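You operate a simulated robot arm through the tools that you are given. There is no shell and no other tool. Be economical: measure what you need, move in short steps, check, and stop when the job is done.

Carry out the task below with a simulated two-armed robot. There is one attempt and no reset: what you move stays moved.

JOB
Put the blue job card on the top of the green bench. Take the pink job card and put it on the shelf of the grey table. Press the clear key two times. Put one of the hex spacers from the inside of the front tray on the orange peg tray. Turn the belt speed knob to 4. Turn the eleventh tension dial to 200 g. Put the white tape from the tape rack on the shelf of the green table. Shut the middle bench drawer. Any order will do.

The check looks at the end state, three seconds after you hand in, the way a careful person would. Anything else that was tipped, shoved, dropped, spilled or broken makes it a failure.

ROBOT AND FRAMES
Two 7-joint arms with two-finger parallel grippers on one trunk, on a base that drives. Base frame: it is fixed to the floor where the robot stands at the start and does not move with it; the origin is under the middle of the robot, x ahead of it, y to its left, z up. Lengths are in mm, angles in degrees, forces in N, time in s.
The left shoulder is at the start at [50, 158, 1158], the right one opposite. With the tool pointing down near the work surface each hand reaches from about 100 to 660 mm from the robot's upright axis, wherever it stands, measured 20 degrees to its own side. Places, roughly: belt speed knob [-2800, -1900, 900]; blue job card [500, 0, 750]; clear key [-100, -1300, 800]; eleventh tension dial [-4100, -1500, 1300]; hex spacer (5x3x3 cm) [-2700, -2000, 800]; middle bench drawer [-3600, 800, 700]; orange peg tray (25x15x3 cm) [400, 0, 800]; pink job card [500, -500, 750]; shelf of the green table (36x25 cm) [500, 100, 220]; shelf of the grey table (36x25 cm) [380, -480, 220]; top of the green bench [-100, -1800, 800]; white tape [-4250, -250, 1000]. Payload 3.91 kg a hand.
Tool frame (each hand has its own): the origin (TCP) lies between the finger pads and is the grasp point; the fingertips stand 30 mm ahead of it; z points along the fingers, y is the line along which they close. Largest opening 110 mm; finger width 20, thickness 10; the body of the gripper, 48 by 112 mm, starts 55 mm behind the TCP.
Orientation is told as [roll, pitch, yaw] about the base's x, y, z axes, in that order, counted from this pose: with the fingers straight down and closing along the base's y, the tool's x points along the base's -x, its y along +y and its z along -z.

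CONTROLS
- The arms move only by the tool step_arm. It takes "left_targets", "right_targets" or both (then of equal length, played together; a hand with none holds still); each is a list of rows, each a list of 7 numbers: the shift along the tool's x, y, z in mm, then the turn, a rotation vector about the tool's x, y, z in degrees, then the gripper command, from -1 (shut) to 1 (fully open), values between in proportion. In form: [[dx, dy, dz, rx, ry, rz, grip], ...]. A call has 1 to 10 rows; each row shifts and turns the commanded pose from where the row before left it, along the tool's axes as they then stand. Rows are played at 5 a second. More than 50 mm and 8.6 degrees between two rows, or a gripper value outside its range, and nothing of the call is played. A pose out of reach is approached as far as the arm can. The call stops where the force on the tool passes 40 N (or 10 N more than at its start, if that is more) or the arm is blocked; 0.2 s more then pass. The fingers move at their own pace (about 153 mm/s each) and stop on an object; they squeeze with about 24 N. The grip force told is the motor's: it shows also when the fingers shut on nothing. Time passes only in rows, and 0.2 s behind the last, so rows that do not move let the fingers close. The reply holds the time, the measured pose of the TCP, the force on the tool along the base axes, the opening and the grip force, in the units named above and with some noise, with the torque about the TCP (base axes, N m) and any sound that the robot's microphone picked up.
- Cameras (640 x 400 px; columns grow to the right, rows downward): "scene" is now at [100, -30.8, 1277.1]; the picture's right is [-0.38, -0.93, 0.00], its down [-0.67, 0.27, -0.69] and it looks along [0.64, -0.26, -0.73] (base axes); focal length 255 px, centre (320, 200). "left" rides on the left gripper at [72, -17, -103] in its tool frame; the picture's right is [0.23, 0.97, 0.00], its down [-0.76, 0.18, -0.62] and it looks along [-0.61, 0.14, 0.78] (tool axes); focal length 222 px, centre (320, 200). "right" rides on the right gripper at [72, 17, -103] in its tool frame; the picture's right is [-0.23, 0.97, 0.00], its down [-0.76, -0.18, -0.62] and it looks along [-0.61, -0.14, 0.78] (tool axes); focal length 222 px, centre (320, 200). There is no depth. A picture from a camera that has moved, and an enlarged one, comes with that camera's place and axes in the base frame and with its lens. The place of the scene camera against the robot may be out by one fixed shift of up to 18 mm in any direction.
- capture(camera): a new picture of that camera. It takes no simulated time.
- slide_trunk(by): slides the trunk up (or, below 0, down) by that many mm; the arms and the scene camera ride with it, the base frame stays. It gives what a move gives, with no picture.
- drive_base(legs): drives the robot by 1 to 6 legs, each [ahead, turn to the left] in mm and degrees, along the robot's own axes; the way and the turn of a leg run together, so that a leg with both is an arc; at most 1500 mm and 180 degrees a leg. The arms and the cameras ride along, it lands a little off, and it stops where it bumps. It gives what a move gives.
- pan_tilt(pan, tilt): turns the head with the scene camera to pan (to the left, within 80 degrees either way) and tilt (down, from -29 to 69), counted from straight ahead of the robot. It gives what a move gives.
- inspect(camera, box): a new picture of the part [left, top, right, bottom] of that camera's present view, enlarged. It takes no simulated time.
- job_done(): hands the job in; it is judged then, once.

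Go step by step. Nothing tells you exact positions but the pictures and the camera data: compare them with the known pose of the tool, close in by small moves and look again before you grip or let go. The budget is 186 turns and 158 pictures, counting those below and the enlarged ones. Unless the task says otherwise, let go and move clear before handing in.

The tools are called after "Emit:" as a command line: name --argument value ..., lists and objects as JSON in quotes. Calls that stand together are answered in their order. step_arm: Moves the arms, as the interface text tells. Its arguments: {"type":"object","properties":{"left_targets":{"type":"array","items":{"type":"array","items":{"type":"number"}}},"right_targets":{"type":"array","items":{"type":"array","items":{"type":"number"}}}},"required":[]} The other tools are called the same way: slide_trunk (by) slides the trunk up or down; drive_base (legs) drives the base; pan_tilt (pan, tilt) turns the head that bears the scene camera; capture (camera) takes a picture; inspect (camera, box) takes an enlarged picture of a part of a camera's view; job_done () hands the job in.

At the start:

```text
clock: 0.0
left_position: [445.9, 25.9, 1021.0]
left_orientation: [-0.1, -0.1, 0.1]
left_contact_force: [0.5, 0.5, 0.0]
left_wrist_torque: [0.02, 0.0, 0.04]
left_width: 109.9
left_gripper_force: 0.0
right_position: [376.1, -335.5, 1069.2]
right_orientation: [0.0, 0.0, 0.1]
right_contact_force: [-0.5, 0.1, -0.1]
right_wrist_torque: [-0.01, -0.01, 0.02]
right_width: 110.0
right_gripper_force: 0.2
trunk travel left (down, up): [-400.0, 82.0]
robot x, y, heading: [-1.2, -0.7, -0.0]
head pan, tilt: [-22.1, 46.7]
```

scene: 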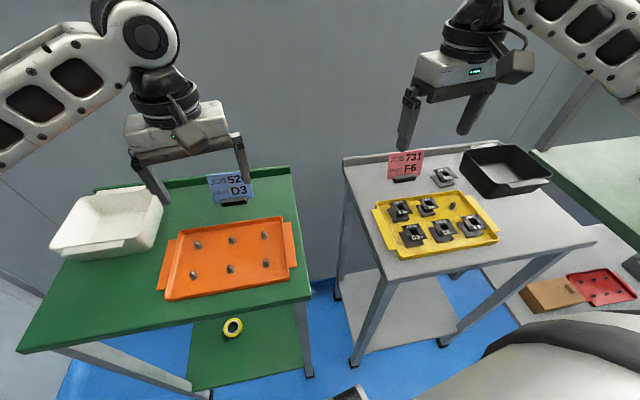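
right: 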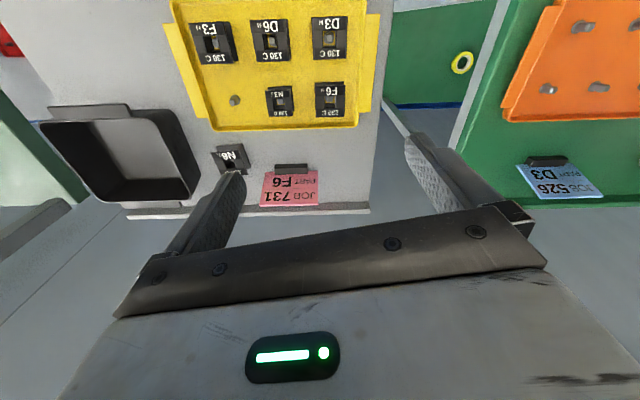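
left: 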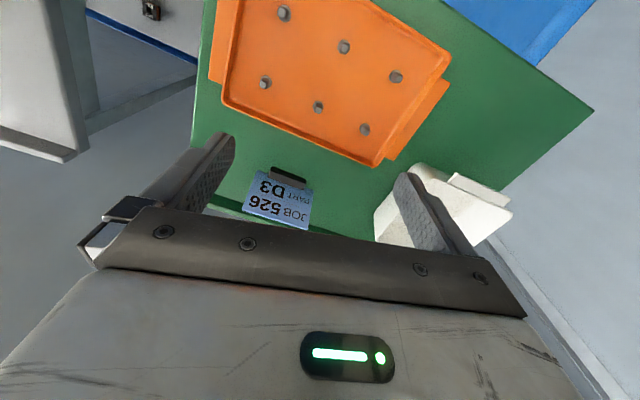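

I see the green table (left) with the blue card and orange peg tray, and the grey table (right) with the pink card and yellow tray. I look closer at the cards first.

Emit:
inspect --camera "scene" --box '[170, 140, 330, 240]'

Emit:
inspect --camera "scene" --box '[340, 130, 500, 230]'

Emit:
inspect --camera "left" --box '[200, 120, 400, 245]'

```text
4.00 times, centred on (250, 190) of scene
camera zoom: at [100.0, -30.8, 1277.1], right [-0.38, -0.93, 0.0], down [-0.67, 0.27, -0.69], along [0.64, -0.26, -0.73], focal length 1018 px, centre (600, 240)
```

zoom: 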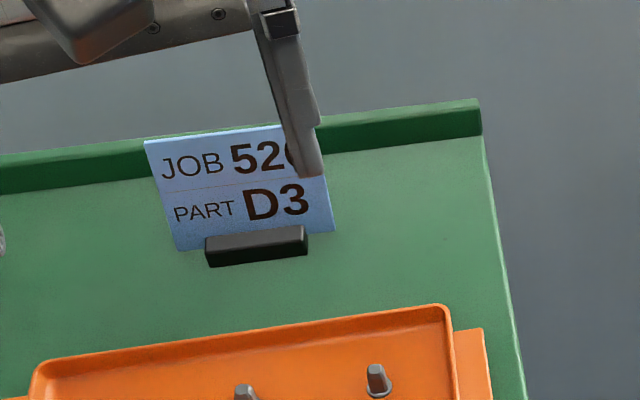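

```text
4.00 times, centred on (420, 180) of scene
camera zoom: at [100.0, -30.8, 1277.1], right [-0.38, -0.93, 0.0], down [-0.67, 0.27, -0.69], along [0.64, -0.26, -0.73], focal length 1018 px, centre (-80, 280)
```

zoom: 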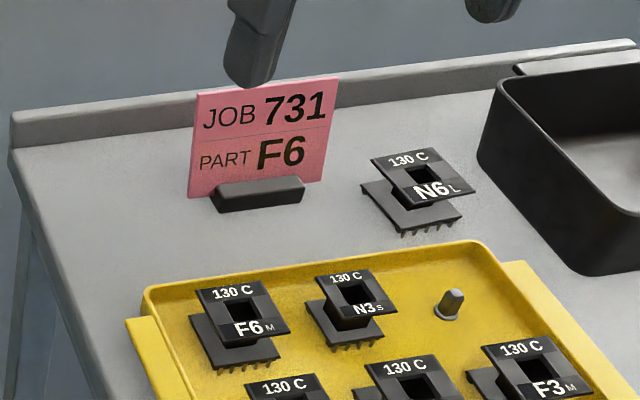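

```text
3.20 times, centred on (300, 182) of left
camera zoom: at [375.0, 6.5, 1126.0], right [-0.23, 0.97, 0.0], down [0.76, 0.18, 0.62], along [0.61, 0.14, -0.78], focal length 711 px, centre (384, 256)
```

zoom: 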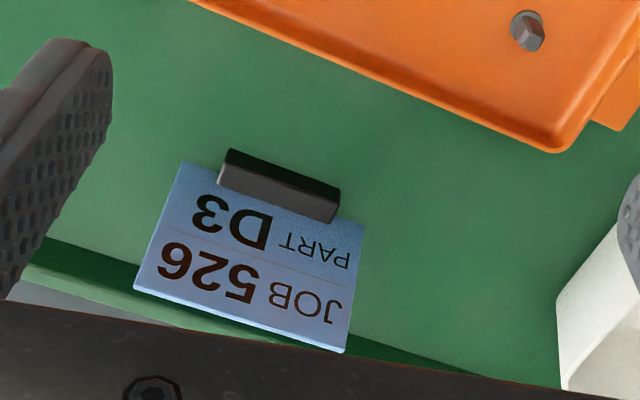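

Both cards stand in small black feet, roughly parallel to y. I turn both hands 86° so that they close along x, then view again for triangulation.

Emit:
step_arm --left_targets '[[0, 0, 0, 0, 0, -8.6, 0.2], [0, 0, 0, 0, 0, -8.6, 0.2], [0, 0, 0, 0, 0, -8.6, 0.2], [0, 0, 0, 0, 0, -8.6, 0.2], [0, 0, 0, 0, 0, -8.6, 0.2], [0, 0, 0, 0, 0, -8.6, 0.2], [0, 0, 0, 0, 0, -8.6, 0.2], [0, 0, 0, 0, 0, -8.6, 0.2], [0, 0, 0, 0, 0, -8.6, 0.2], [0, 0, 0, 0, 0, -8.6, 0.2]]' --right_targets '[[0, 0, 0, 0, 0, 8.6, 0.2], [0, 0, 0, 0, 0, 8.6, 0.2], [0, 0, 0, 0, 0, 8.6, 0.2], [0, 0, 0, 0, 0, 8.6, 0.2], [0, 0, 0, 0, 0, 8.6, 0.2], [0, 0, 0, 0, 0, 8.6, 0.2], [0, 0, 0, 0, 0, 8.6, 0.2], [0, 0, 0, 0, 0, 8.6, 0.2], [0, 0, 0, 0, 0, 8.6, 0.2], [0, 0, 0, 0, 0, 8.6, 0.2]]'

Emit:
capture --camera "left"

Emit:
capture --camera "right"

```text
clock: 2.2
left_position: [447.3, 24.5, 1021.5]
left_orientation: [0.0, -0.1, 86.2]
left_contact_force: [0.7, -0.6, -0.7]
left_wrist_torque: [0.02, 0.02, -0.01]
left_width: 65.7
left_gripper_force: 0.1
right_position: [376.0, -336.5, 1069.2]
right_orientation: [0.0, 0.0, -86.2]
right_contact_force: [0.6, 0.7, -0.5]
right_wrist_torque: [0.02, 0.01, -0.04]
right_width: 66.4
right_gripper_force: 0.1
trunk travel left (down, up): [-400.0, 82.0]
robot x, y, heading: [-1.4, 0.1, -0.1]
head pan, tilt: [-22.1, 46.7]
```

```text
151 pictures are left
camera left: at [459.6, -49.8, 1126.0], right [-0.99, -0.16, 0.0], down [-0.13, 0.77, 0.62], along [-0.1, 0.61, -0.78], focal length 222 px, centre (320, 200)
```

left: 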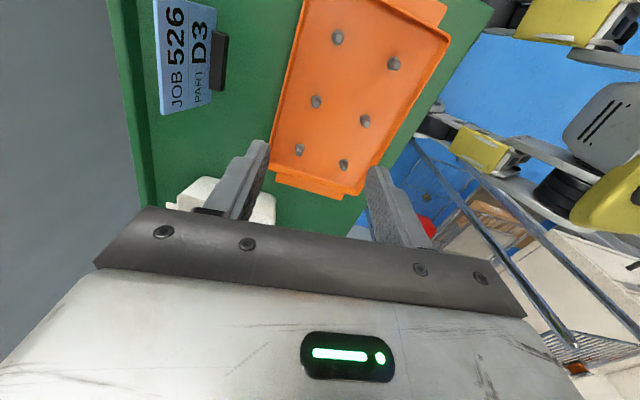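

```text
150 pictures are left
camera right: at [387.0, -261.8, 1171.7], right [0.99, -0.16, 0.0], down [-0.13, -0.77, 0.62], along [-0.1, -0.61, -0.78], focal length 222 px, centre (320, 200)
```

right: 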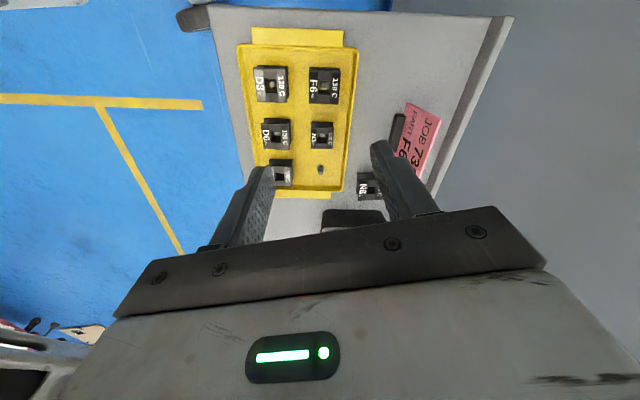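

Triangulated, the blue card stands near [560, 0] and the pink near [490, -420], on tabletops at roughly z 820–845. I move both hands above their cards and look again.

Emit:
step_arm --left_targets '[[10, -40, 0, 0, 0, -3.8, 0.2], [10, -40, 0, 0, 0, 0, 0.2], [5, -20, 0, 0, 0, 0, 0.2]]' --right_targets '[[-30, 35, 20, 0, 0, 3.8, 0.2], [-30, 40, 20, 0, 0, 0, 0.2], [-18, 41, 20, 0, 0, 0, 0.2]]'

Emit:
capture --camera "left"

Emit:
capture --camera "right"

Emit:
capture --camera "scene"

```text
refused: row 1 steps farther than a row can; nothing moved
```

```text
149 pictures are left
camera left: at [459.6, -49.8, 1126.0], right [-0.99, -0.16, 0.0], down [-0.13, 0.77, 0.62], along [-0.1, 0.61, -0.78], focal length 222 px, centre (320, 200)
```

left: 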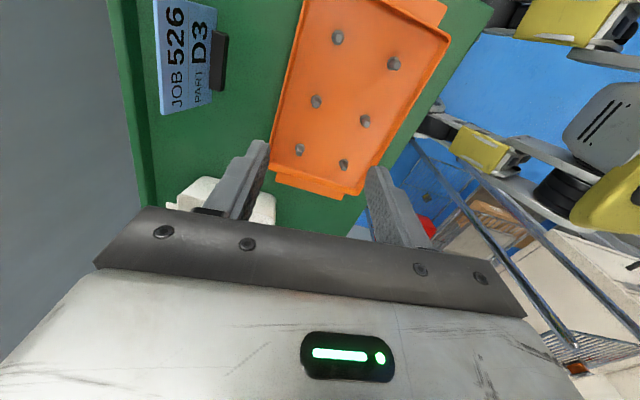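

```text
148 pictures are left
camera right: at [387.0, -261.8, 1171.7], right [0.99, -0.16, 0.0], down [-0.13, -0.77, 0.62], along [-0.1, -0.61, -0.78], focal length 222 px, centre (320, 200)
```

right: 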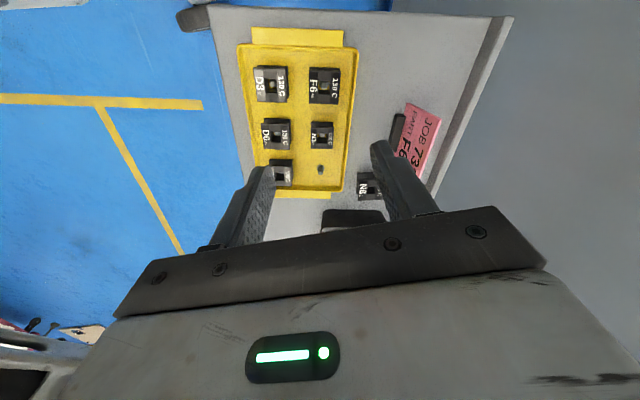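

```text
147 pictures are left
camera scene: at [100.0, -30.8, 1277.1], right [-0.38, -0.93, 0.0], down [-0.67, 0.27, -0.69], along [0.64, -0.26, -0.73], focal length 255 px, centre (320, 200)
```

scene: 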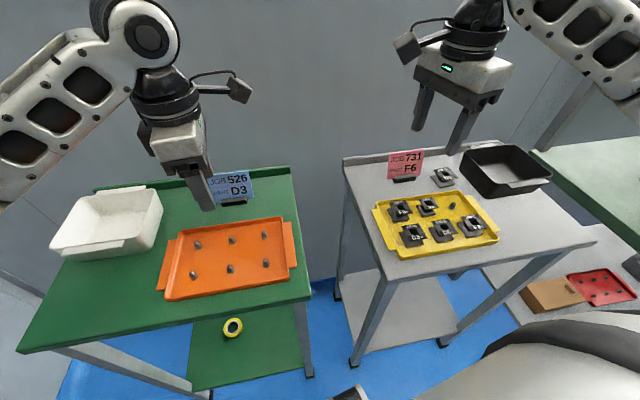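

The step was too long per row; I repeat it with shorter ones.

Emit:
step_arm --left_targets '[[5, -30, 0, 0, 0, -3.8, 0.2], [10, -40, 0, 0, 0, 0, 0.2], [10, -40, 0, 0, 0, 0, 0.2]]' --right_targets '[[-20, 30, 15, 0, 0, 3.8, 0.2], [-28, 36, 15, 0, 0, 0, 0.2], [-30, 36, 15, 0, 0, 0, 0.2], [0, 15, 20, 0, 0, 0, 0.2]]'

```text
refused: give rows for one hand, or as many for the one as for the other
```

Emit:
step_arm --left_targets '[[5, -30, 0, 0, 0, -3.8, 0.2], [10, -40, 0, 0, 0, 0, 0.2], [10, -40, 0, 0, 0, 0, 0.2], [0, 0, 0, 0, 0, 0, 0.2]]' --right_targets '[[-20, 30, 15, 0, 0, 3.8, 0.2], [-28, 36, 15, 0, 0, 0, 0.2], [-30, 36, 15, 0, 0, 0, 0.2], [0, 15, 20, 0, 0, 0, 0.2]]'

Emit:
capture --camera "left"

Emit:
capture --camera "right"

Emit:
capture --camera "scene"

```text
clock: 3.2
left_position: [556.4, -2.8, 1020.2]
left_orientation: [-0.1, 0.0, 89.9]
left_contact_force: [-0.2, 0.4, 0.2]
left_wrist_torque: [-0.01, -0.04, -0.04]
left_width: 65.9
left_gripper_force: 0.0
right_position: [493.4, -411.2, 1000.7]
right_orientation: [0.1, 0.0, -89.7]
right_contact_force: [0.6, 0.3, 0.7]
right_wrist_torque: [0.01, -0.02, 0.0]
right_width: 65.9
right_gripper_force: 0.1
trunk travel left (down, up): [-400.0, 82.0]
robot x, y, heading: [0.1, -1.3, 0.1]
head pan, tilt: [-22.1, 46.7]
```

```text
146 pictures are left
camera left: at [574.2, -76.2, 1126.0], right [-0.97, -0.22, 0.0], down [-0.17, 0.76, 0.62], along [-0.14, 0.61, -0.78], focal length 222 px, centre (320, 200)
```

left: 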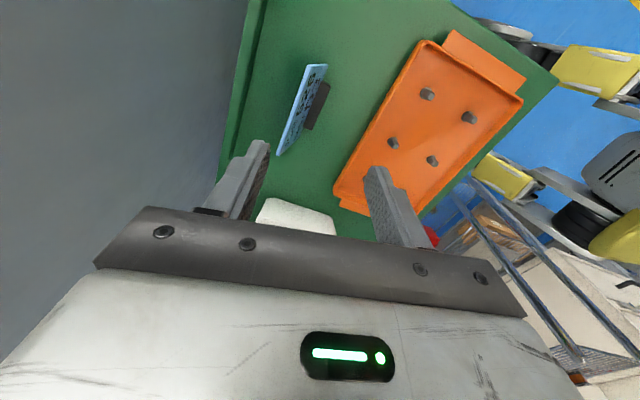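

```text
145 pictures are left
camera right: at [510.3, -338.8, 1105.3], right [0.97, -0.22, 0.0], down [-0.17, -0.76, 0.62], along [-0.14, -0.61, -0.78], focal length 222 px, centre (320, 200)
```

right: 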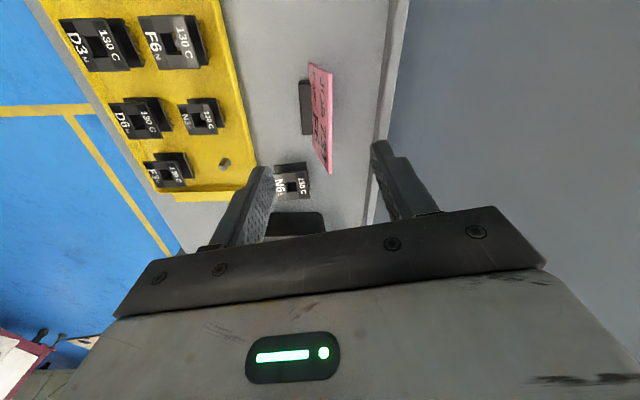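

```text
144 pictures are left
camera scene: at [100.1, -30.5, 1277.1], right [-0.38, -0.93, 0.0], down [-0.67, 0.27, -0.69], along [0.64, -0.26, -0.73], focal length 255 px, centre (320, 200)
```

scene: 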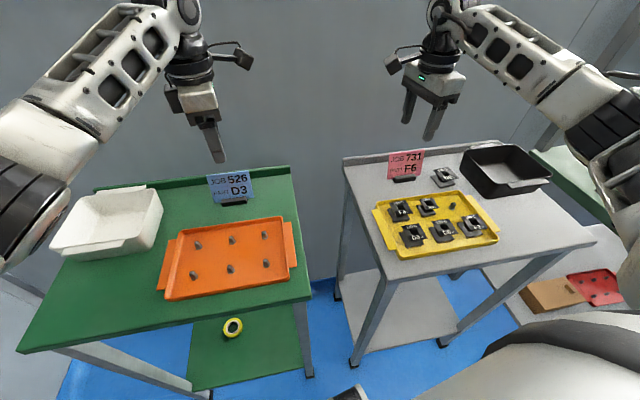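

Refined stereo puts blue's foot near [560, -2, 855] and pink's near [479, -407, 850]. I zoom in to get the card planes and top edges.

Emit:
inspect --camera "left" --box '[240, 40, 400, 140]'

Emit:
inspect --camera "right" --box '[240, 50, 400, 150]'

Emit:
inspect --camera "left" --box '[240, 100, 400, 200]'

```text
4.00 times, centred on (320, 90) of left
camera zoom: at [574.2, -76.2, 1126.0], right [-0.97, -0.22, 0.0], down [-0.17, 0.76, 0.62], along [-0.14, 0.61, -0.78], focal length 888 px, centre (320, 640)
```

zoom: 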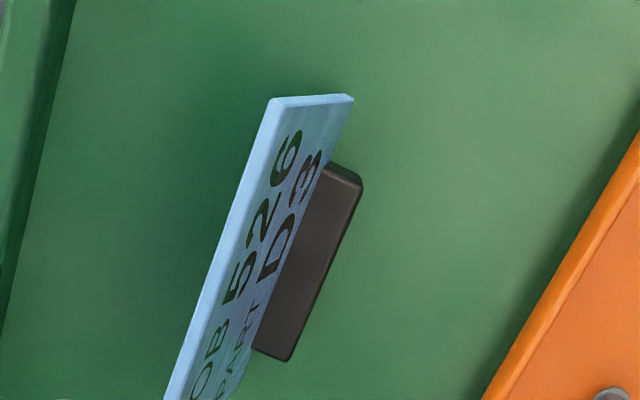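

```text
4.00 times, centred on (320, 100) of right
camera zoom: at [510.3, -338.8, 1105.3], right [0.97, -0.22, 0.0], down [-0.17, -0.76, 0.62], along [-0.14, -0.61, -0.78], focal length 888 px, centre (320, 600)
```

zoom: 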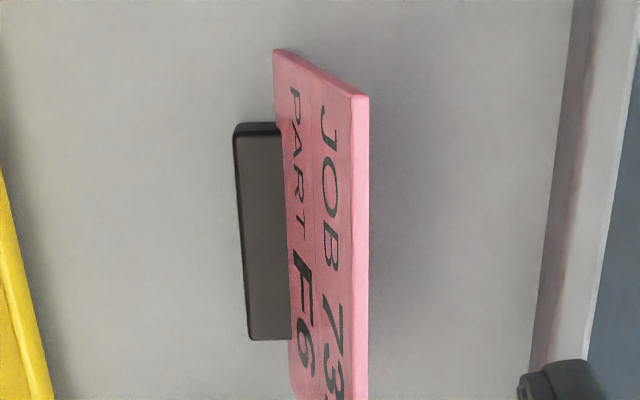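

```text
4.00 times, centred on (320, 150) of left
camera zoom: at [574.2, -76.2, 1126.0], right [-0.97, -0.22, 0.0], down [-0.17, 0.76, 0.62], along [-0.14, 0.61, -0.78], focal length 888 px, centre (320, 400)
```

zoom: 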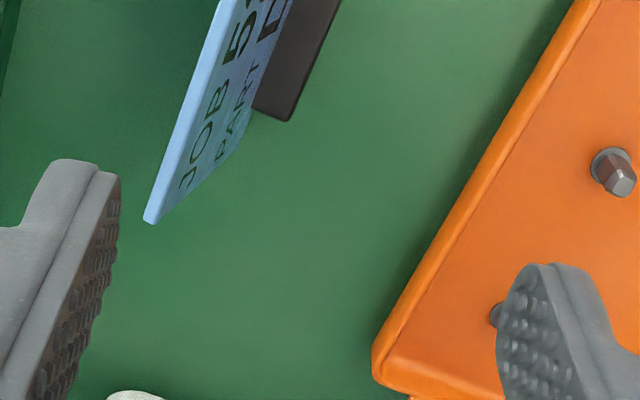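

The cards lean back about 15° and are yawed about 11–12° (right end nearer me). I align the hands to that and hover just above each card.

Emit:
step_arm --left_targets '[[2.5, -21, 13, 0, 0, 0, 0.2], [2.5, -21, 13, 0, 0, 0, 0.2], [0, 0, 13, 0, 0, 5.5, 0.2], [0, 0, 13, 0, 0, 5.5, 0.2], [0, 0, 0, -7.5, 0, 0, 0.2], [0, 0, 0, -7.5, 0, 0, 0.2]]' --right_targets '[[-2, 11, 8, 0, 0, 0, 0.2], [-2, 12, 8, 0, 0, 0, 0.2], [0, 0, 8, 0, 0, 6, 0.2], [0, 0, 8, 0, 0, 6, 0.2], [0, 0, 0, 7.5, 0, 0, 0.2], [0, 0, 0, 7.5, 0, 0, 0.2]]'

Emit:
capture --camera "left"

Emit:
capture --camera "right"

Emit:
inspect --camera "scene" --box '[160, 80, 480, 280]'

```text
clock: 4.6
left_position: [542.5, 5.0, 961.3]
left_orientation: [15.1, 0.0, 78.8]
left_contact_force: [0.2, -0.2, -0.1]
left_wrist_torque: [0.0, 0.04, -0.03]
left_width: 66.1
left_gripper_force: 0.0
left hand out of reach, approached as far as the arm can: row 2, 5, 6
right_position: [516.9, -414.3, 971.4]
right_orientation: [-15.1, 0.0, -101.8]
right_contact_force: [0.2, 0.1, 0.2]
right_wrist_torque: [-0.03, 0.02, -0.02]
right_width: 66.2
right_gripper_force: 0.1
trunk travel left (down, up): [-400.0, 82.0]
robot x, y, heading: [-1.8, -0.3, 0.1]
head pan, tilt: [-22.1, 46.7]
```

```text
140 pictures are left
camera left: at [571.4, -77.2, 1058.5], right [-0.97, -0.04, 0.25], down [0.14, 0.75, 0.65], along [-0.22, 0.66, -0.72], focal length 222 px, centre (320, 200)
```

left: 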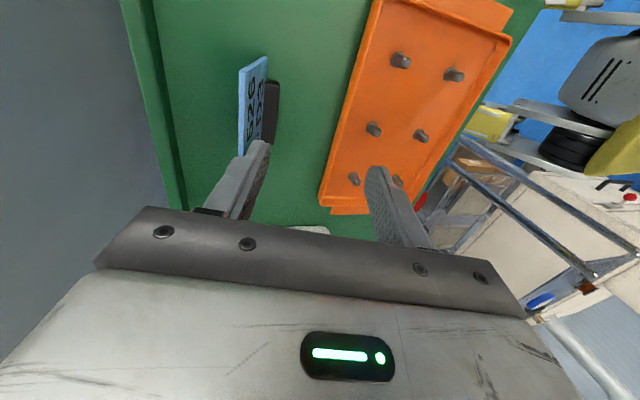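

```text
139 pictures are left
camera right: at [574.0, -352.1, 1066.8], right [0.87, -0.41, -0.25], down [-0.16, -0.74, 0.65], along [-0.46, -0.52, -0.72], focal length 222 px, centre (320, 200)
```

right: 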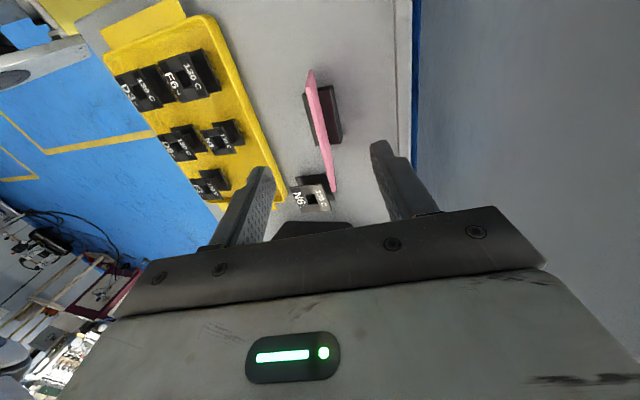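

```text
2.00 times, centred on (320, 180) of scene
camera zoom: at [100.5, -30.0, 1277.0], right [-0.38, -0.93, 0.0], down [-0.67, 0.27, -0.69], along [0.64, -0.26, -0.73], focal length 509 px, centre (320, 240)
```

zoom: 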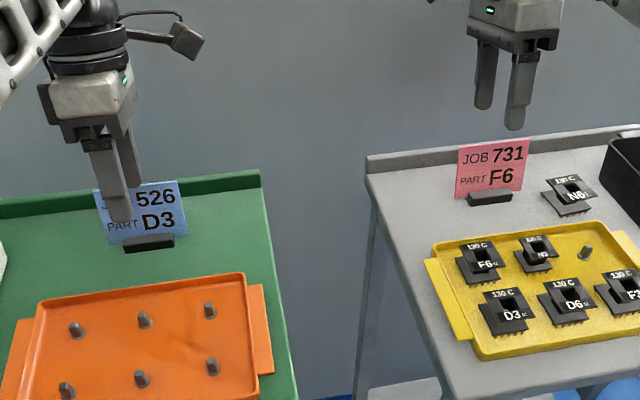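

The right hand is well aligned on the pink card (about 4 mm off); the left ran out of reach. I take the pink card first.

Emit:
step_arm --right_targets '[[0, 2, 20, 0, 0, 0, 0.2], [0, 2, 20, 0, 0, 0, 0.2], [0, 0, 20, 0, 0, 0, 0.2], [0, 0, 0, 0, 0, 0, 0.2]]'

Emit:
capture --camera "right"

Emit:
inspect --camera "scene" --box '[340, 100, 500, 200]'

```text
clock: 5.6
left_position: [541.9, 2.6, 963.1]
left_orientation: [15.1, 0.0, 78.8]
left_contact_force: [-0.4, 0.2, -0.7]
left_wrist_torque: [-0.02, 0.0, 0.02]
left_width: 66.2
left_gripper_force: 0.1
right_position: [505.5, -412.0, 911.7]
right_orientation: [-15.0, 0.0, -101.9]
right_contact_force: [0.9, -0.1, -0.9]
right_wrist_torque: [-0.04, 0.03, -0.02]
right_width: 65.7
right_gripper_force: 0.1
trunk travel left (down, up): [-400.0, 82.0]
robot x, y, heading: [0.8, 0.2, -0.3]
head pan, tilt: [-22.1, 46.7]
```

```text
137 pictures are left
camera right: at [562.2, -350.5, 1007.0], right [0.87, -0.42, -0.25], down [-0.17, -0.74, 0.65], along [-0.46, -0.52, -0.72], focal length 222 px, centre (320, 200)
```

right: 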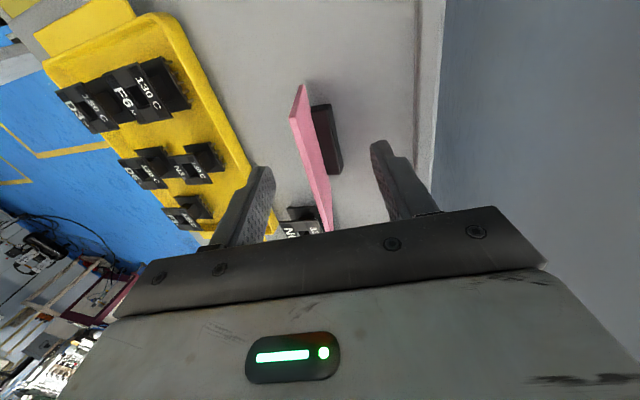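

```text
4.00 times, centred on (420, 150) of scene
camera zoom: at [100.0, -30.8, 1277.1], right [-0.38, -0.93, 0.0], down [-0.67, 0.27, -0.69], along [0.64, -0.26, -0.73], focal length 1018 px, centre (-80, 400)
```

zoom: 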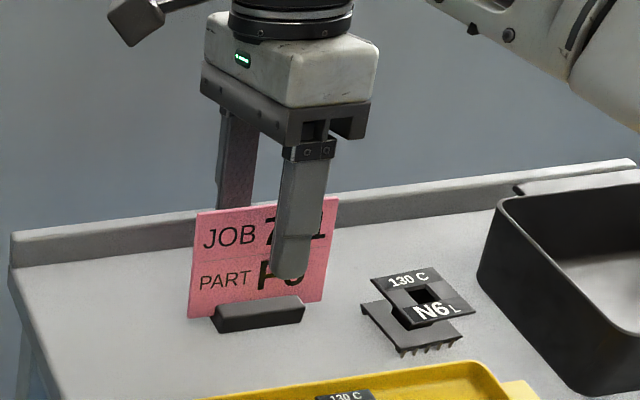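

Aligned within ~3 mm. I go 6 mm deeper, close and lift.

Emit:
step_arm --right_targets '[[0, -3, 6, 0, 0, 0, 0.2], [0, 0, 0, 0, 0, 0, -1], [0, 0, 0, 0, 0, 0, -1], [0, 0, 0, 0, 0, 0, -1], [0, 0, -20, 0, 0, 0, -1], [0, 0, -40, 0, 0, 0, -1], [0, 0, -40, 0, 0, 0, -1]]'

Emit:
capture --camera "right"

Emit:
capture --camera "scene"

```text
clock: 7.2
left_position: [541.8, 3.2, 962.5]
left_orientation: [14.9, 0.0, 78.9]
left_contact_force: [0.5, 0.8, 1.6]
left_wrist_torque: [0.0, 0.07, 0.03]
left_width: 66.0
left_gripper_force: 0.1
right_position: [527.2, -416.2, 1005.7]
right_orientation: [-15.0, 0.0, -101.8]
right_contact_force: [0.5, 0.5, -0.7]
right_wrist_torque: [0.04, -0.03, -0.01]
right_width: 3.4
right_gripper_force: 24.0
trunk travel left (down, up): [-400.0, 82.0]
robot x, y, heading: [-0.3, -0.4, -0.1]
head pan, tilt: [-22.1, 46.7]
```

```text
135 pictures are left
camera right: at [583.2, -354.1, 1100.4], right [0.87, -0.42, -0.25], down [-0.17, -0.74, 0.65], along [-0.46, -0.52, -0.72], focal length 222 px, centre (320, 200)
```

right: 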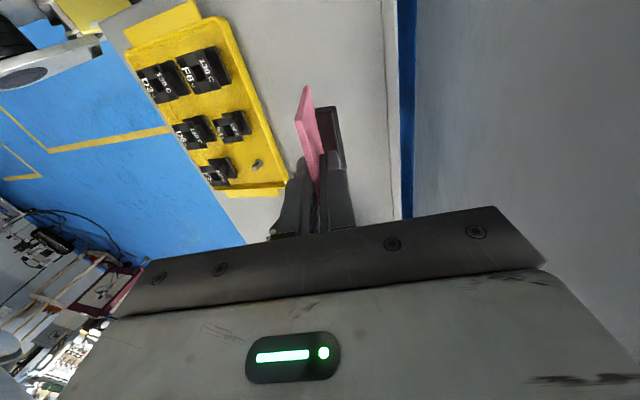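

```text
134 pictures are left
camera scene: at [99.9, -30.4, 1277.1], right [-0.38, -0.93, 0.0], down [-0.67, 0.27, -0.69], along [0.64, -0.26, -0.73], focal length 255 px, centre (320, 200)
```

scene: 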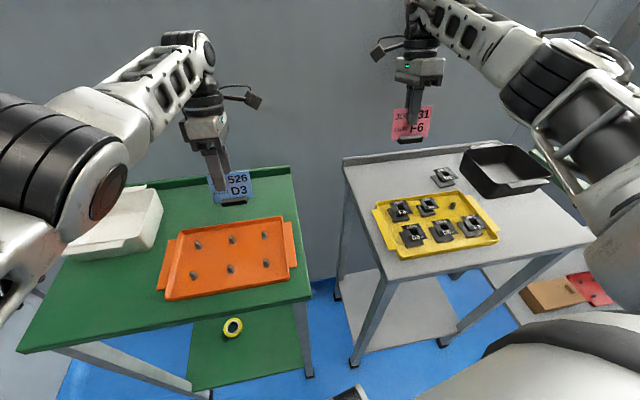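

The pink card is held with its foot. For the blue card I need the left shoulder nearer, so I check the clearance of the base to the tables first.

Emit:
pan_tilt --pan 0 --tilt 69

Emit:
capture --camera "scene"

```text
clock: 8.1
left_position: [542.6, 2.6, 962.4]
left_orientation: [15.1, 0.0, 78.8]
left_contact_force: [0.6, 1.0, 0.0]
left_wrist_torque: [0.0, 0.03, 0.01]
left_width: 66.0
left_gripper_force: 0.0
right_position: [527.2, -415.9, 1004.2]
right_orientation: [-15.0, 0.0, -101.8]
right_contact_force: [0.7, 0.3, -1.1]
right_wrist_torque: [-0.02, -0.05, -0.03]
right_width: 3.6
right_gripper_force: 23.8
trunk travel left (down, up): [-400.0, 82.0]
robot x, y, heading: [-0.5, -0.9, -0.1]
head pan, tilt: [0.0, 68.8]
```

```text
133 pictures are left
camera scene: at [81.9, -0.8, 1250.6], right [0.0, -1.0, 0.0], down [-0.93, 0.0, -0.36], along [0.36, 0.0, -0.93], focal length 255 px, centre (320, 200)
```

scene: 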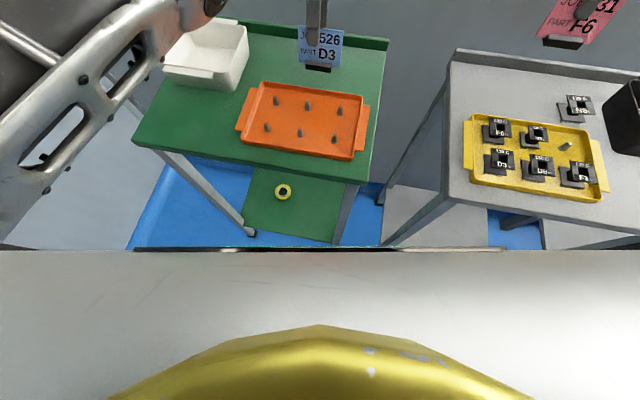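

The chest blocks the view of the base, but turning in place to the right should be safe and brings the left shoulder nearer. I raise the left hand, then turn 18° right.

Emit:
step_arm --left_targets '[[0, 0, -40, 0, 0, 0, 0.2], [0, 0, -40, 0, 0, 0, 0.2]]'

Emit:
drive_base --legs '[[0, -18]]'

Emit:
capture --camera "left"

Emit:
capture --camera "scene"

```text
clock: 8.7
left_position: [543.8, 17.4, 1035.1]
left_orientation: [14.9, 0.1, 78.9]
left_contact_force: [0.4, 0.0, -0.4]
left_wrist_torque: [0.01, 0.06, -0.01]
left_width: 65.9
left_gripper_force: 0.1
left hand out of reach, approached as far as the arm can: row 1, 2
right_position: [526.1, -415.9, 1005.3]
right_orientation: [-15.0, 0.0, -101.9]
right_contact_force: [-0.3, -0.2, -1.0]
right_wrist_torque: [0.0, -0.03, 0.01]
right_width: 3.3
right_gripper_force: 24.0
trunk travel left (down, up): [-400.0, 82.0]
robot x, y, heading: [-1.7, 0.1, 0.0]
head pan, tilt: [0.0, 68.8]
```

```text
clock: 10.3
left_position: [520.8, -153.8, 1034.8]
left_orientation: [15.2, 0.1, 60.7]
left_contact_force: [0.8, 0.3, 0.5]
left_wrist_torque: [0.03, -0.01, -0.04]
left_width: 65.9
left_gripper_force: 0.1
right_position: [371.2, -560.2, 1005.2]
right_orientation: [-14.9, 0.0, -120.0]
right_contact_force: [0.5, 0.5, 0.3]
right_wrist_torque: [-0.02, 0.04, -0.03]
right_width: 0.2
right_gripper_force: 24.0
trunk travel left (down, up): [-400.0, 82.0]
robot x, y, heading: [0.3, 0.1, -18.4]
head pan, tilt: [0.0, 68.8]
stopped in leg 1: the robot was blocked; the commanded pose is now the measured one
```

```text
132 pictures are left
camera left: at [524.5, -240.3, 1130.5], right [-0.93, 0.26, 0.26], down [0.37, 0.67, 0.65], along [0.0, 0.7, -0.72], focal length 222 px, centre (320, 200)
```

left: 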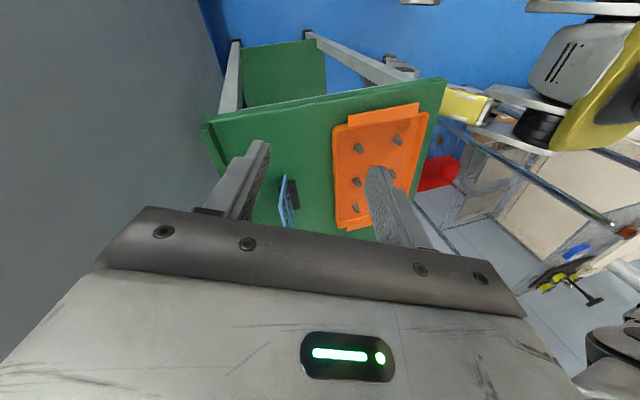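

```text
131 pictures are left
camera scene: at [77.0, -30.7, 1250.6], right [-0.31, -0.95, 0.0], down [-0.88, 0.29, -0.36], along [0.34, -0.11, -0.93], focal length 255 px, centre (320, 200)
```

scene: 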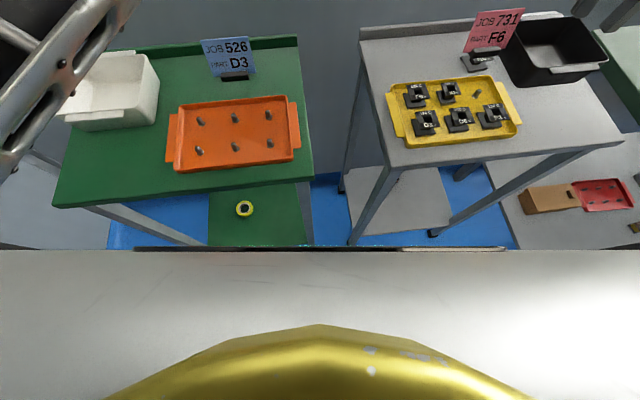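

The right gripper has shut to 0.2 mm, so the pink card seems to have been knocked out during the turn. I look at where it is.

Emit:
inspect --camera "scene" --box '[400, 0, 640, 150]'

Emit:
capture --camera "right"

Emit:
pan_tilt --pan -30 --tilt 45

Emit:
capture --camera "scene"

```text
2.67 times, centred on (520, 75) of scene
camera zoom: at [77.0, -30.7, 1250.6], right [-0.31, -0.95, 0.0], down [-0.88, 0.29, -0.36], along [0.34, -0.11, -0.93], focal length 679 px, centre (-213, 533)
```

zoom: 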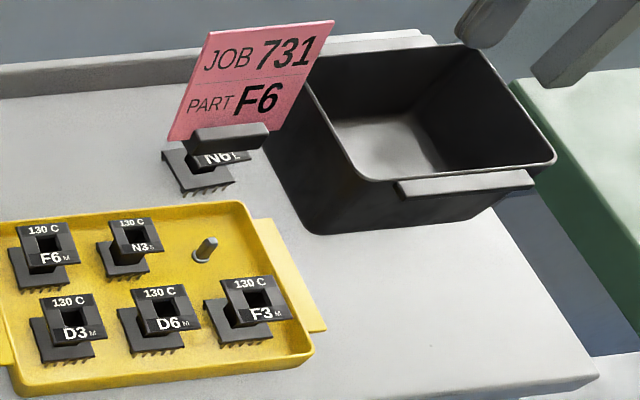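

```text
129 pictures are left
camera right: at [443.7, -518.7, 1100.1], right [0.7, -0.67, -0.25], down [-0.39, -0.65, 0.65], along [-0.6, -0.36, -0.72], focal length 222 px, centre (320, 200)
```

right: 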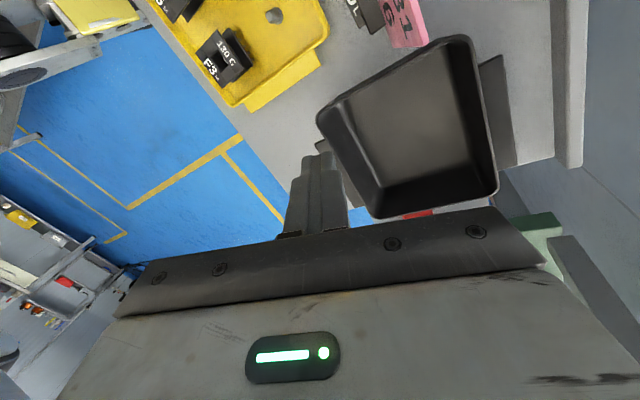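

```text
clock: 11.2
left_position: [521.7, -154.6, 1034.2]
left_orientation: [15.2, 0.1, 60.7]
left_contact_force: [-0.1, -0.3, 0.5]
left_wrist_torque: [-0.01, 0.02, 0.0]
left_width: 65.8
left_gripper_force: 0.1
right_position: [370.8, -559.9, 1004.7]
right_orientation: [-15.0, 0.0, -120.1]
right_contact_force: [1.1, 0.8, -0.8]
right_wrist_torque: [-0.01, 0.0, 0.01]
right_width: 0.2
right_gripper_force: 23.7
trunk travel left (down, up): [-400.0, 82.0]
robot x, y, heading: [-0.2, 0.8, -18.3]
head pan, tilt: [-30.0, 45.0]
```

```text
128 pictures are left
camera scene: at [77.9, -74.1, 1279.4], right [-0.75, -0.67, 0.0], down [-0.47, 0.53, -0.71], along [0.47, -0.53, -0.71], focal length 255 px, centre (320, 200)
```

scene: 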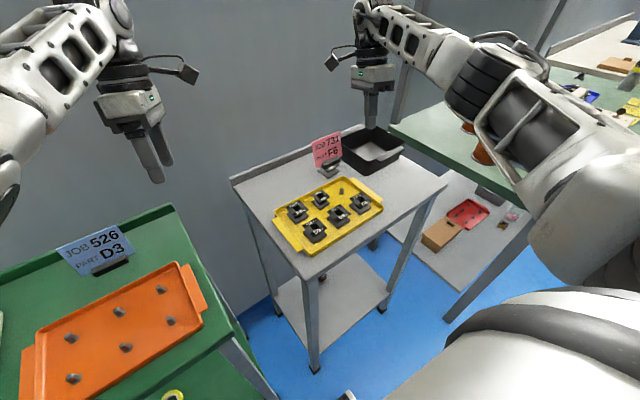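

The card caught the black bin and now stands on the N6 bobbin, leaning against the bin. I look closely before re-gripping it.

Emit:
inspect --camera "scene" --box '[280, 110, 440, 210]'

Emit:
inspect --camera "right" --box '[320, 0, 560, 150]'

```text
4.00 times, centred on (360, 160) of scene
camera zoom: at [77.9, -74.1, 1279.4], right [-0.75, -0.67, 0.0], down [-0.47, 0.53, -0.71], along [0.47, -0.53, -0.71], focal length 1018 px, centre (160, 360)
```

zoom: 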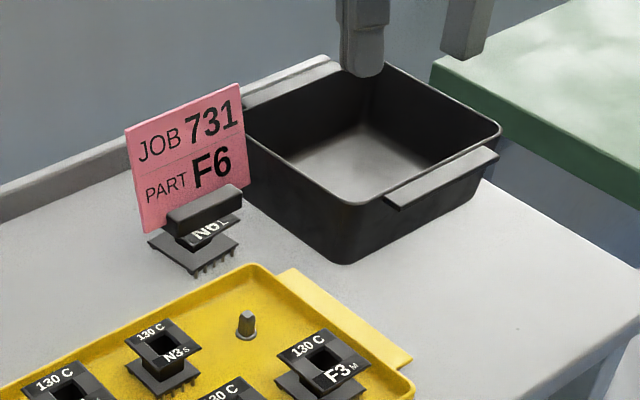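

```text
2.67 times, centred on (440, 75) of right
camera zoom: at [443.5, -519.0, 1100.0], right [0.7, -0.67, -0.25], down [-0.39, -0.65, 0.65], along [-0.6, -0.36, -0.72], focal length 592 px, centre (0, 533)
```

zoom: 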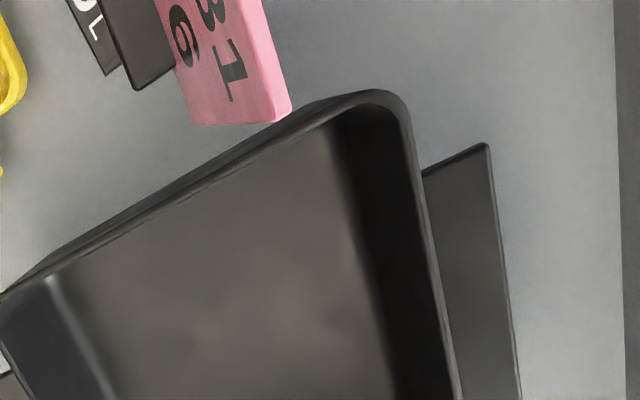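

I raise the right hand, set it upright at the card's yaw, and hover above the card for a measuring view.

Emit:
step_arm --right_targets '[[0, 0, -30, -7.5, 0, 0, -1], [0, 0, -30, -7.5, 0, 0, -1], [0, 0, -10, 0, 0, -6, -1], [0, 0, 0, 0, 0, -6, 0], [0, 0, 0, 0, 0, -6, 0.2], [37, 32, 0, 0, 0, 0, 0.2], [37, 32, 0, 0, 0, 0, 0.2], [0, 0, 0, 0, 0, 0, 0.2]]'

Emit:
capture --camera "right"

Emit:
capture --camera "scene"

```text
clock: 13.0
left_position: [521.3, -155.3, 1035.0]
left_orientation: [15.2, 0.2, 60.7]
left_contact_force: [-0.2, -0.1, 0.4]
left_wrist_torque: [0.01, 0.01, -0.03]
left_width: 65.9
left_gripper_force: 0.1
right_position: [459.0, -507.9, 1074.7]
right_orientation: [0.0, 0.0, -102.0]
right_contact_force: [-0.2, 0.4, 0.0]
right_wrist_torque: [-0.01, 0.01, -0.01]
right_width: 65.9
right_gripper_force: 0.0
trunk travel left (down, up): [-400.0, 82.0]
robot x, y, heading: [-2.2, -0.8, -18.4]
head pan, tilt: [-30.0, 45.0]
```

```text
125 pictures are left
camera right: at [489.8, -440.3, 1177.1], right [0.91, -0.43, 0.0], down [-0.33, -0.71, 0.62], along [-0.26, -0.56, -0.78], focal length 222 px, centre (320, 200)
```

right: 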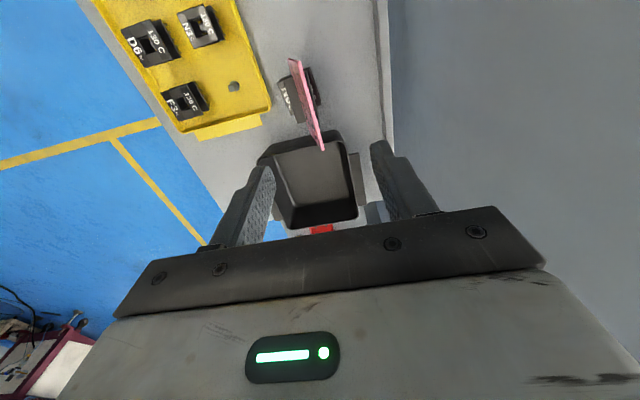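

```text
124 pictures are left
camera scene: at [77.6, -74.4, 1279.4], right [-0.75, -0.66, 0.0], down [-0.47, 0.53, -0.71], along [0.47, -0.53, -0.71], focal length 255 px, centre (320, 200)
```

scene: 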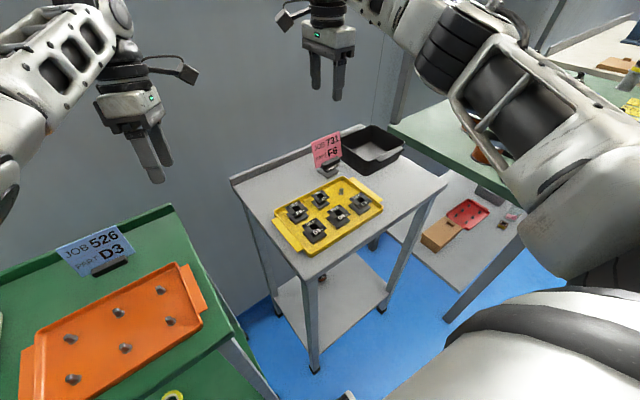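

Emit:
inspect --camera "right" --box '[240, 40, 400, 140]'

Emit:
inspect --camera "scene" --box '[260, 230, 420, 330]'

```text
4.00 times, centred on (320, 90) of right
camera zoom: at [489.8, -440.3, 1177.1], right [0.91, -0.43, 0.0], down [-0.33, -0.71, 0.62], along [-0.26, -0.56, -0.78], focal length 888 px, centre (320, 640)
```

zoom: 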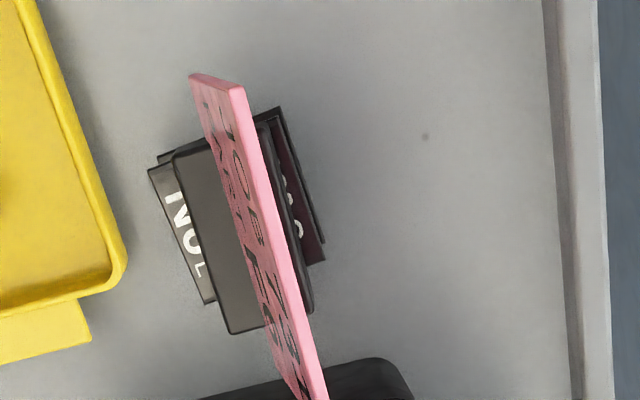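

```text
4.00 times, centred on (340, 280) of scene
camera zoom: at [77.6, -74.4, 1279.4], right [-0.75, -0.66, 0.0], down [-0.47, 0.53, -0.71], along [0.47, -0.53, -0.71], focal length 1018 px, centre (240, -120)
```

zoom: 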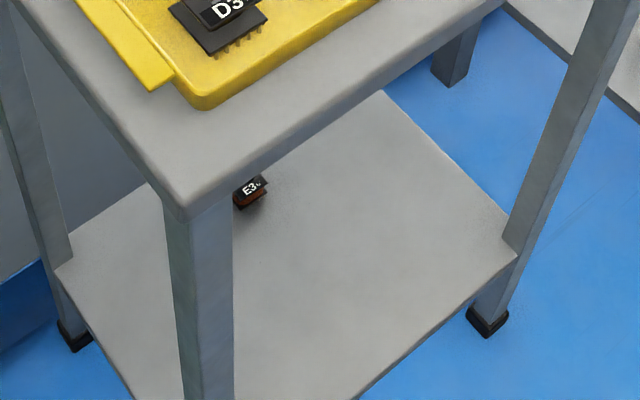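

The card's top edge centre is near [455, -500, 945], same 15° lean and yaw, foot resting on N6. I line up with tilt and descend to the pre-grasp.

Emit:
step_arm --right_targets '[[2.5, 2, 28, 0, 0, 0, 0.2], [2.5, 2, 28, 0, 0, 0, 0.2], [2.5, 2, 28, 0, 0, 0, 0.2], [0, 0, 0, 7.5, 0, 0, 0.2], [0, 0, 0, 7.5, 0, 0, 0.2], [0, 0, 20, 0, 0, 0, 0.2], [0, 0, 15, 0, 0, 0, 0.2]]'

Emit:
capture --camera "right"

Emit:
inspect --camera "scene" --box '[260, 90, 420, 190]'

```text
clock: 14.6
left_position: [521.2, -155.6, 1033.3]
left_orientation: [15.3, 0.0, 60.7]
left_contact_force: [-1.0, -0.2, 0.6]
left_wrist_torque: [0.0, -0.02, -0.02]
left_width: 65.7
left_gripper_force: 0.1
right_position: [435.4, -496.1, 960.9]
right_orientation: [-14.9, 0.0, -102.0]
right_contact_force: [-0.1, -0.4, -0.2]
right_wrist_torque: [0.03, 0.0, 0.01]
right_width: 66.2
right_gripper_force: 0.0
right hand out of reach, approached as far as the arm can: row 5
trunk travel left (down, up): [-400.0, 82.0]
robot x, y, heading: [-4.1, -2.6, -18.1]
head pan, tilt: [-30.0, 45.0]
```

```text
121 pictures are left
camera right: at [492.2, -433.7, 1055.6], right [0.87, -0.42, -0.25], down [-0.17, -0.74, 0.65], along [-0.46, -0.52, -0.72], focal length 222 px, centre (320, 200)
```

right: 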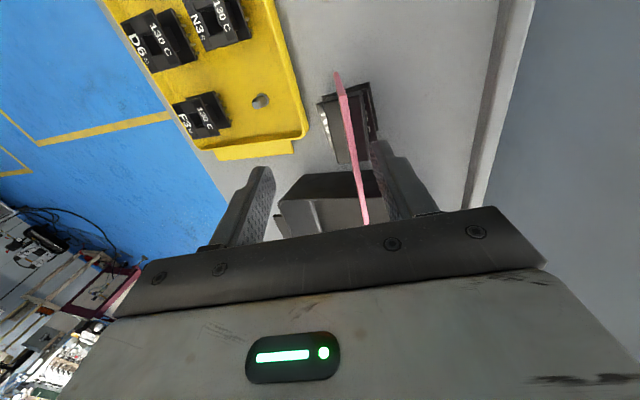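

```text
4.00 times, centred on (340, 140) of scene
camera zoom: at [77.8, -74.3, 1279.5], right [-0.75, -0.66, 0.0], down [-0.47, 0.53, -0.71], along [0.47, -0.53, -0.71], focal length 1018 px, centre (240, 440)
```

zoom: 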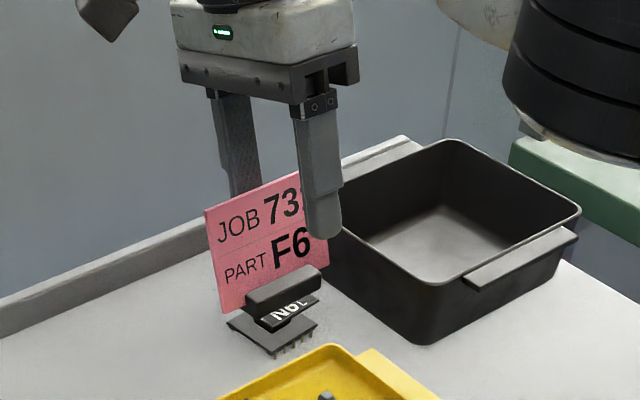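

The reach ends 24 mm short here. I back the hand up and drive 30 mm ahead.

Emit:
step_arm --right_targets '[[0, 0, -40, 0, 0, 0, 0.2], [0, 0, -40, 0, 0, 0, 0.2]]'

Emit:
drive_base --legs '[[35, 0]]'

Emit:
capture --camera "right"

```text
clock: 15.2
left_position: [520.7, -157.1, 1034.9]
left_orientation: [15.1, 0.1, 60.6]
left_contact_force: [0.8, -0.5, -0.2]
left_wrist_torque: [0.03, 0.0, 0.02]
left_width: 65.8
left_gripper_force: 0.2
right_position: [441.5, -497.0, 1030.2]
right_orientation: [-15.0, -0.1, -101.9]
right_contact_force: [-0.2, 0.4, -0.1]
right_wrist_torque: [0.01, 0.0, 0.03]
right_width: 65.7
right_gripper_force: 0.1
right hand out of reach, approached as far as the arm can: row 2
trunk travel left (down, up): [-400.0, 82.0]
robot x, y, heading: [-2.5, -1.6, -18.5]
head pan, tilt: [-30.0, 45.0]
```

```text
clock: 16.1
left_position: [538.9, -160.2, 1034.6]
left_orientation: [15.2, 0.2, 60.7]
left_contact_force: [-0.1, -0.2, 0.3]
left_wrist_torque: [0.0, -0.06, -0.03]
left_width: 65.8
left_gripper_force: 0.1
right_position: [459.2, -500.4, 1030.7]
right_orientation: [-15.0, 0.0, -102.1]
right_contact_force: [-0.9, 0.2, -0.6]
right_wrist_torque: [-0.04, 0.04, 0.01]
right_width: 66.1
right_gripper_force: 0.0
trunk travel left (down, up): [-400.0, 82.0]
robot x, y, heading: [17.6, -4.9, -18.4]
head pan, tilt: [-30.0, 45.0]
stopped in leg 1: the robot was blocked; the commanded pose is now the measured one
```

```text
119 pictures are left
camera right: at [516.3, -439.2, 1124.9], right [0.87, -0.42, -0.25], down [-0.17, -0.74, 0.65], along [-0.46, -0.52, -0.72], focal length 222 px, centre (320, 200)
```

right: 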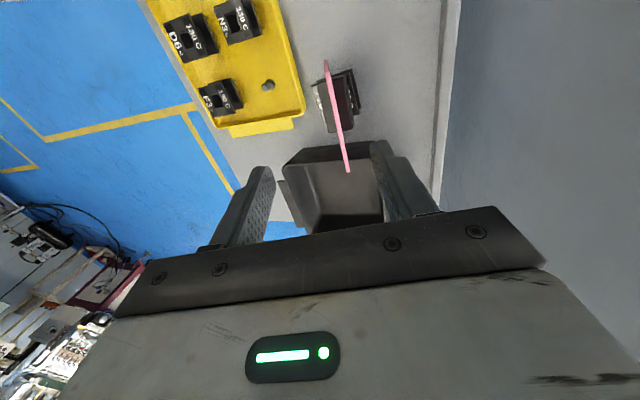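

The base stopped after 20 mm, so I will not go further forward. I correct 18 mm sideways and descend in steps.

Emit:
step_arm --right_targets '[[0, 9, 15, 0, 0, 0, 0.2], [0, 9, 15, 0, 0, 0, 0.2], [0, 0, 25, 0, 0, 0, 0.2], [0, 0, 10, 0, 0, 0, 0.2], [0, 0, 0, 0, 0, 0, 0.2]]'

Emit:
capture --camera "right"

```text
clock: 17.3
left_position: [539.1, -162.0, 1035.3]
left_orientation: [15.2, 0.1, 60.7]
left_contact_force: [0.3, -0.6, -1.0]
left_wrist_torque: [0.01, 0.02, 0.0]
left_width: 65.8
left_gripper_force: 0.1
right_position: [462.4, -502.2, 962.3]
right_orientation: [-15.1, 0.0, -102.0]
right_contact_force: [0.4, -0.2, -0.7]
right_wrist_torque: [0.02, 0.01, 0.0]
right_width: 65.9
right_gripper_force: 0.0
right hand out of reach, approached as far as the arm can: row 1, 4
trunk travel left (down, up): [-400.0, 82.0]
robot x, y, heading: [15.2, -5.7, -18.6]
head pan, tilt: [-30.0, 45.0]
```

```text
118 pictures are left
camera right: at [518.1, -440.7, 1057.6], right [0.87, -0.42, -0.25], down [-0.17, -0.74, 0.65], along [-0.46, -0.52, -0.72], focal length 222 px, centre (320, 200)
```

right: 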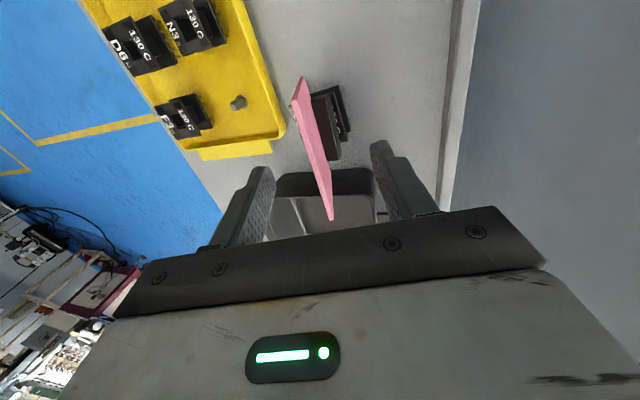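

Well aligned; I go down 28 mm, close, and check before lifting.

Emit:
step_arm --right_targets '[[0, -2, 14, 0, 0, 0, 0.2], [0, 0, 14, 0, 0, 0, 0.2], [0, 0, 0, 0, 0, 0, 0.2], [0, 0, 0, 0, 0, 0, -1], [0, 0, 0, 0, 0, 0, -1], [0, 0, 0, 0, 0, 0, -1]]'

Emit:
inspect --camera "scene" --box '[260, 90, 420, 190]'

```text
clock: 18.7
left_position: [538.5, -160.0, 1035.1]
left_orientation: [15.2, 0.1, 60.6]
left_contact_force: [0.2, -0.5, -0.1]
left_wrist_torque: [0.01, 0.0, 0.03]
left_width: 66.0
left_gripper_force: 0.1
right_position: [459.8, -503.8, 936.6]
right_orientation: [-15.0, 0.0, -101.9]
right_contact_force: [-0.1, -0.2, -0.8]
right_wrist_torque: [0.01, 0.0, 0.02]
right_width: 3.4
right_gripper_force: 24.0
right hand out of reach, approached as far as the arm can: row 1
trunk travel left (down, up): [-400.0, 82.0]
robot x, y, heading: [17.8, -3.5, -18.3]
head pan, tilt: [-30.0, 45.0]
```

```text
4.00 times, centred on (340, 140) of scene
camera zoom: at [95.6, -80.0, 1279.4], right [-0.75, -0.66, 0.0], down [-0.47, 0.53, -0.71], along [0.47, -0.53, -0.71], focal length 1018 px, centre (240, 440)
```

zoom: 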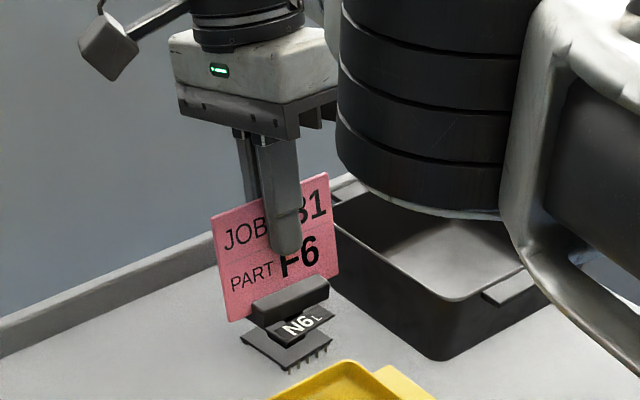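

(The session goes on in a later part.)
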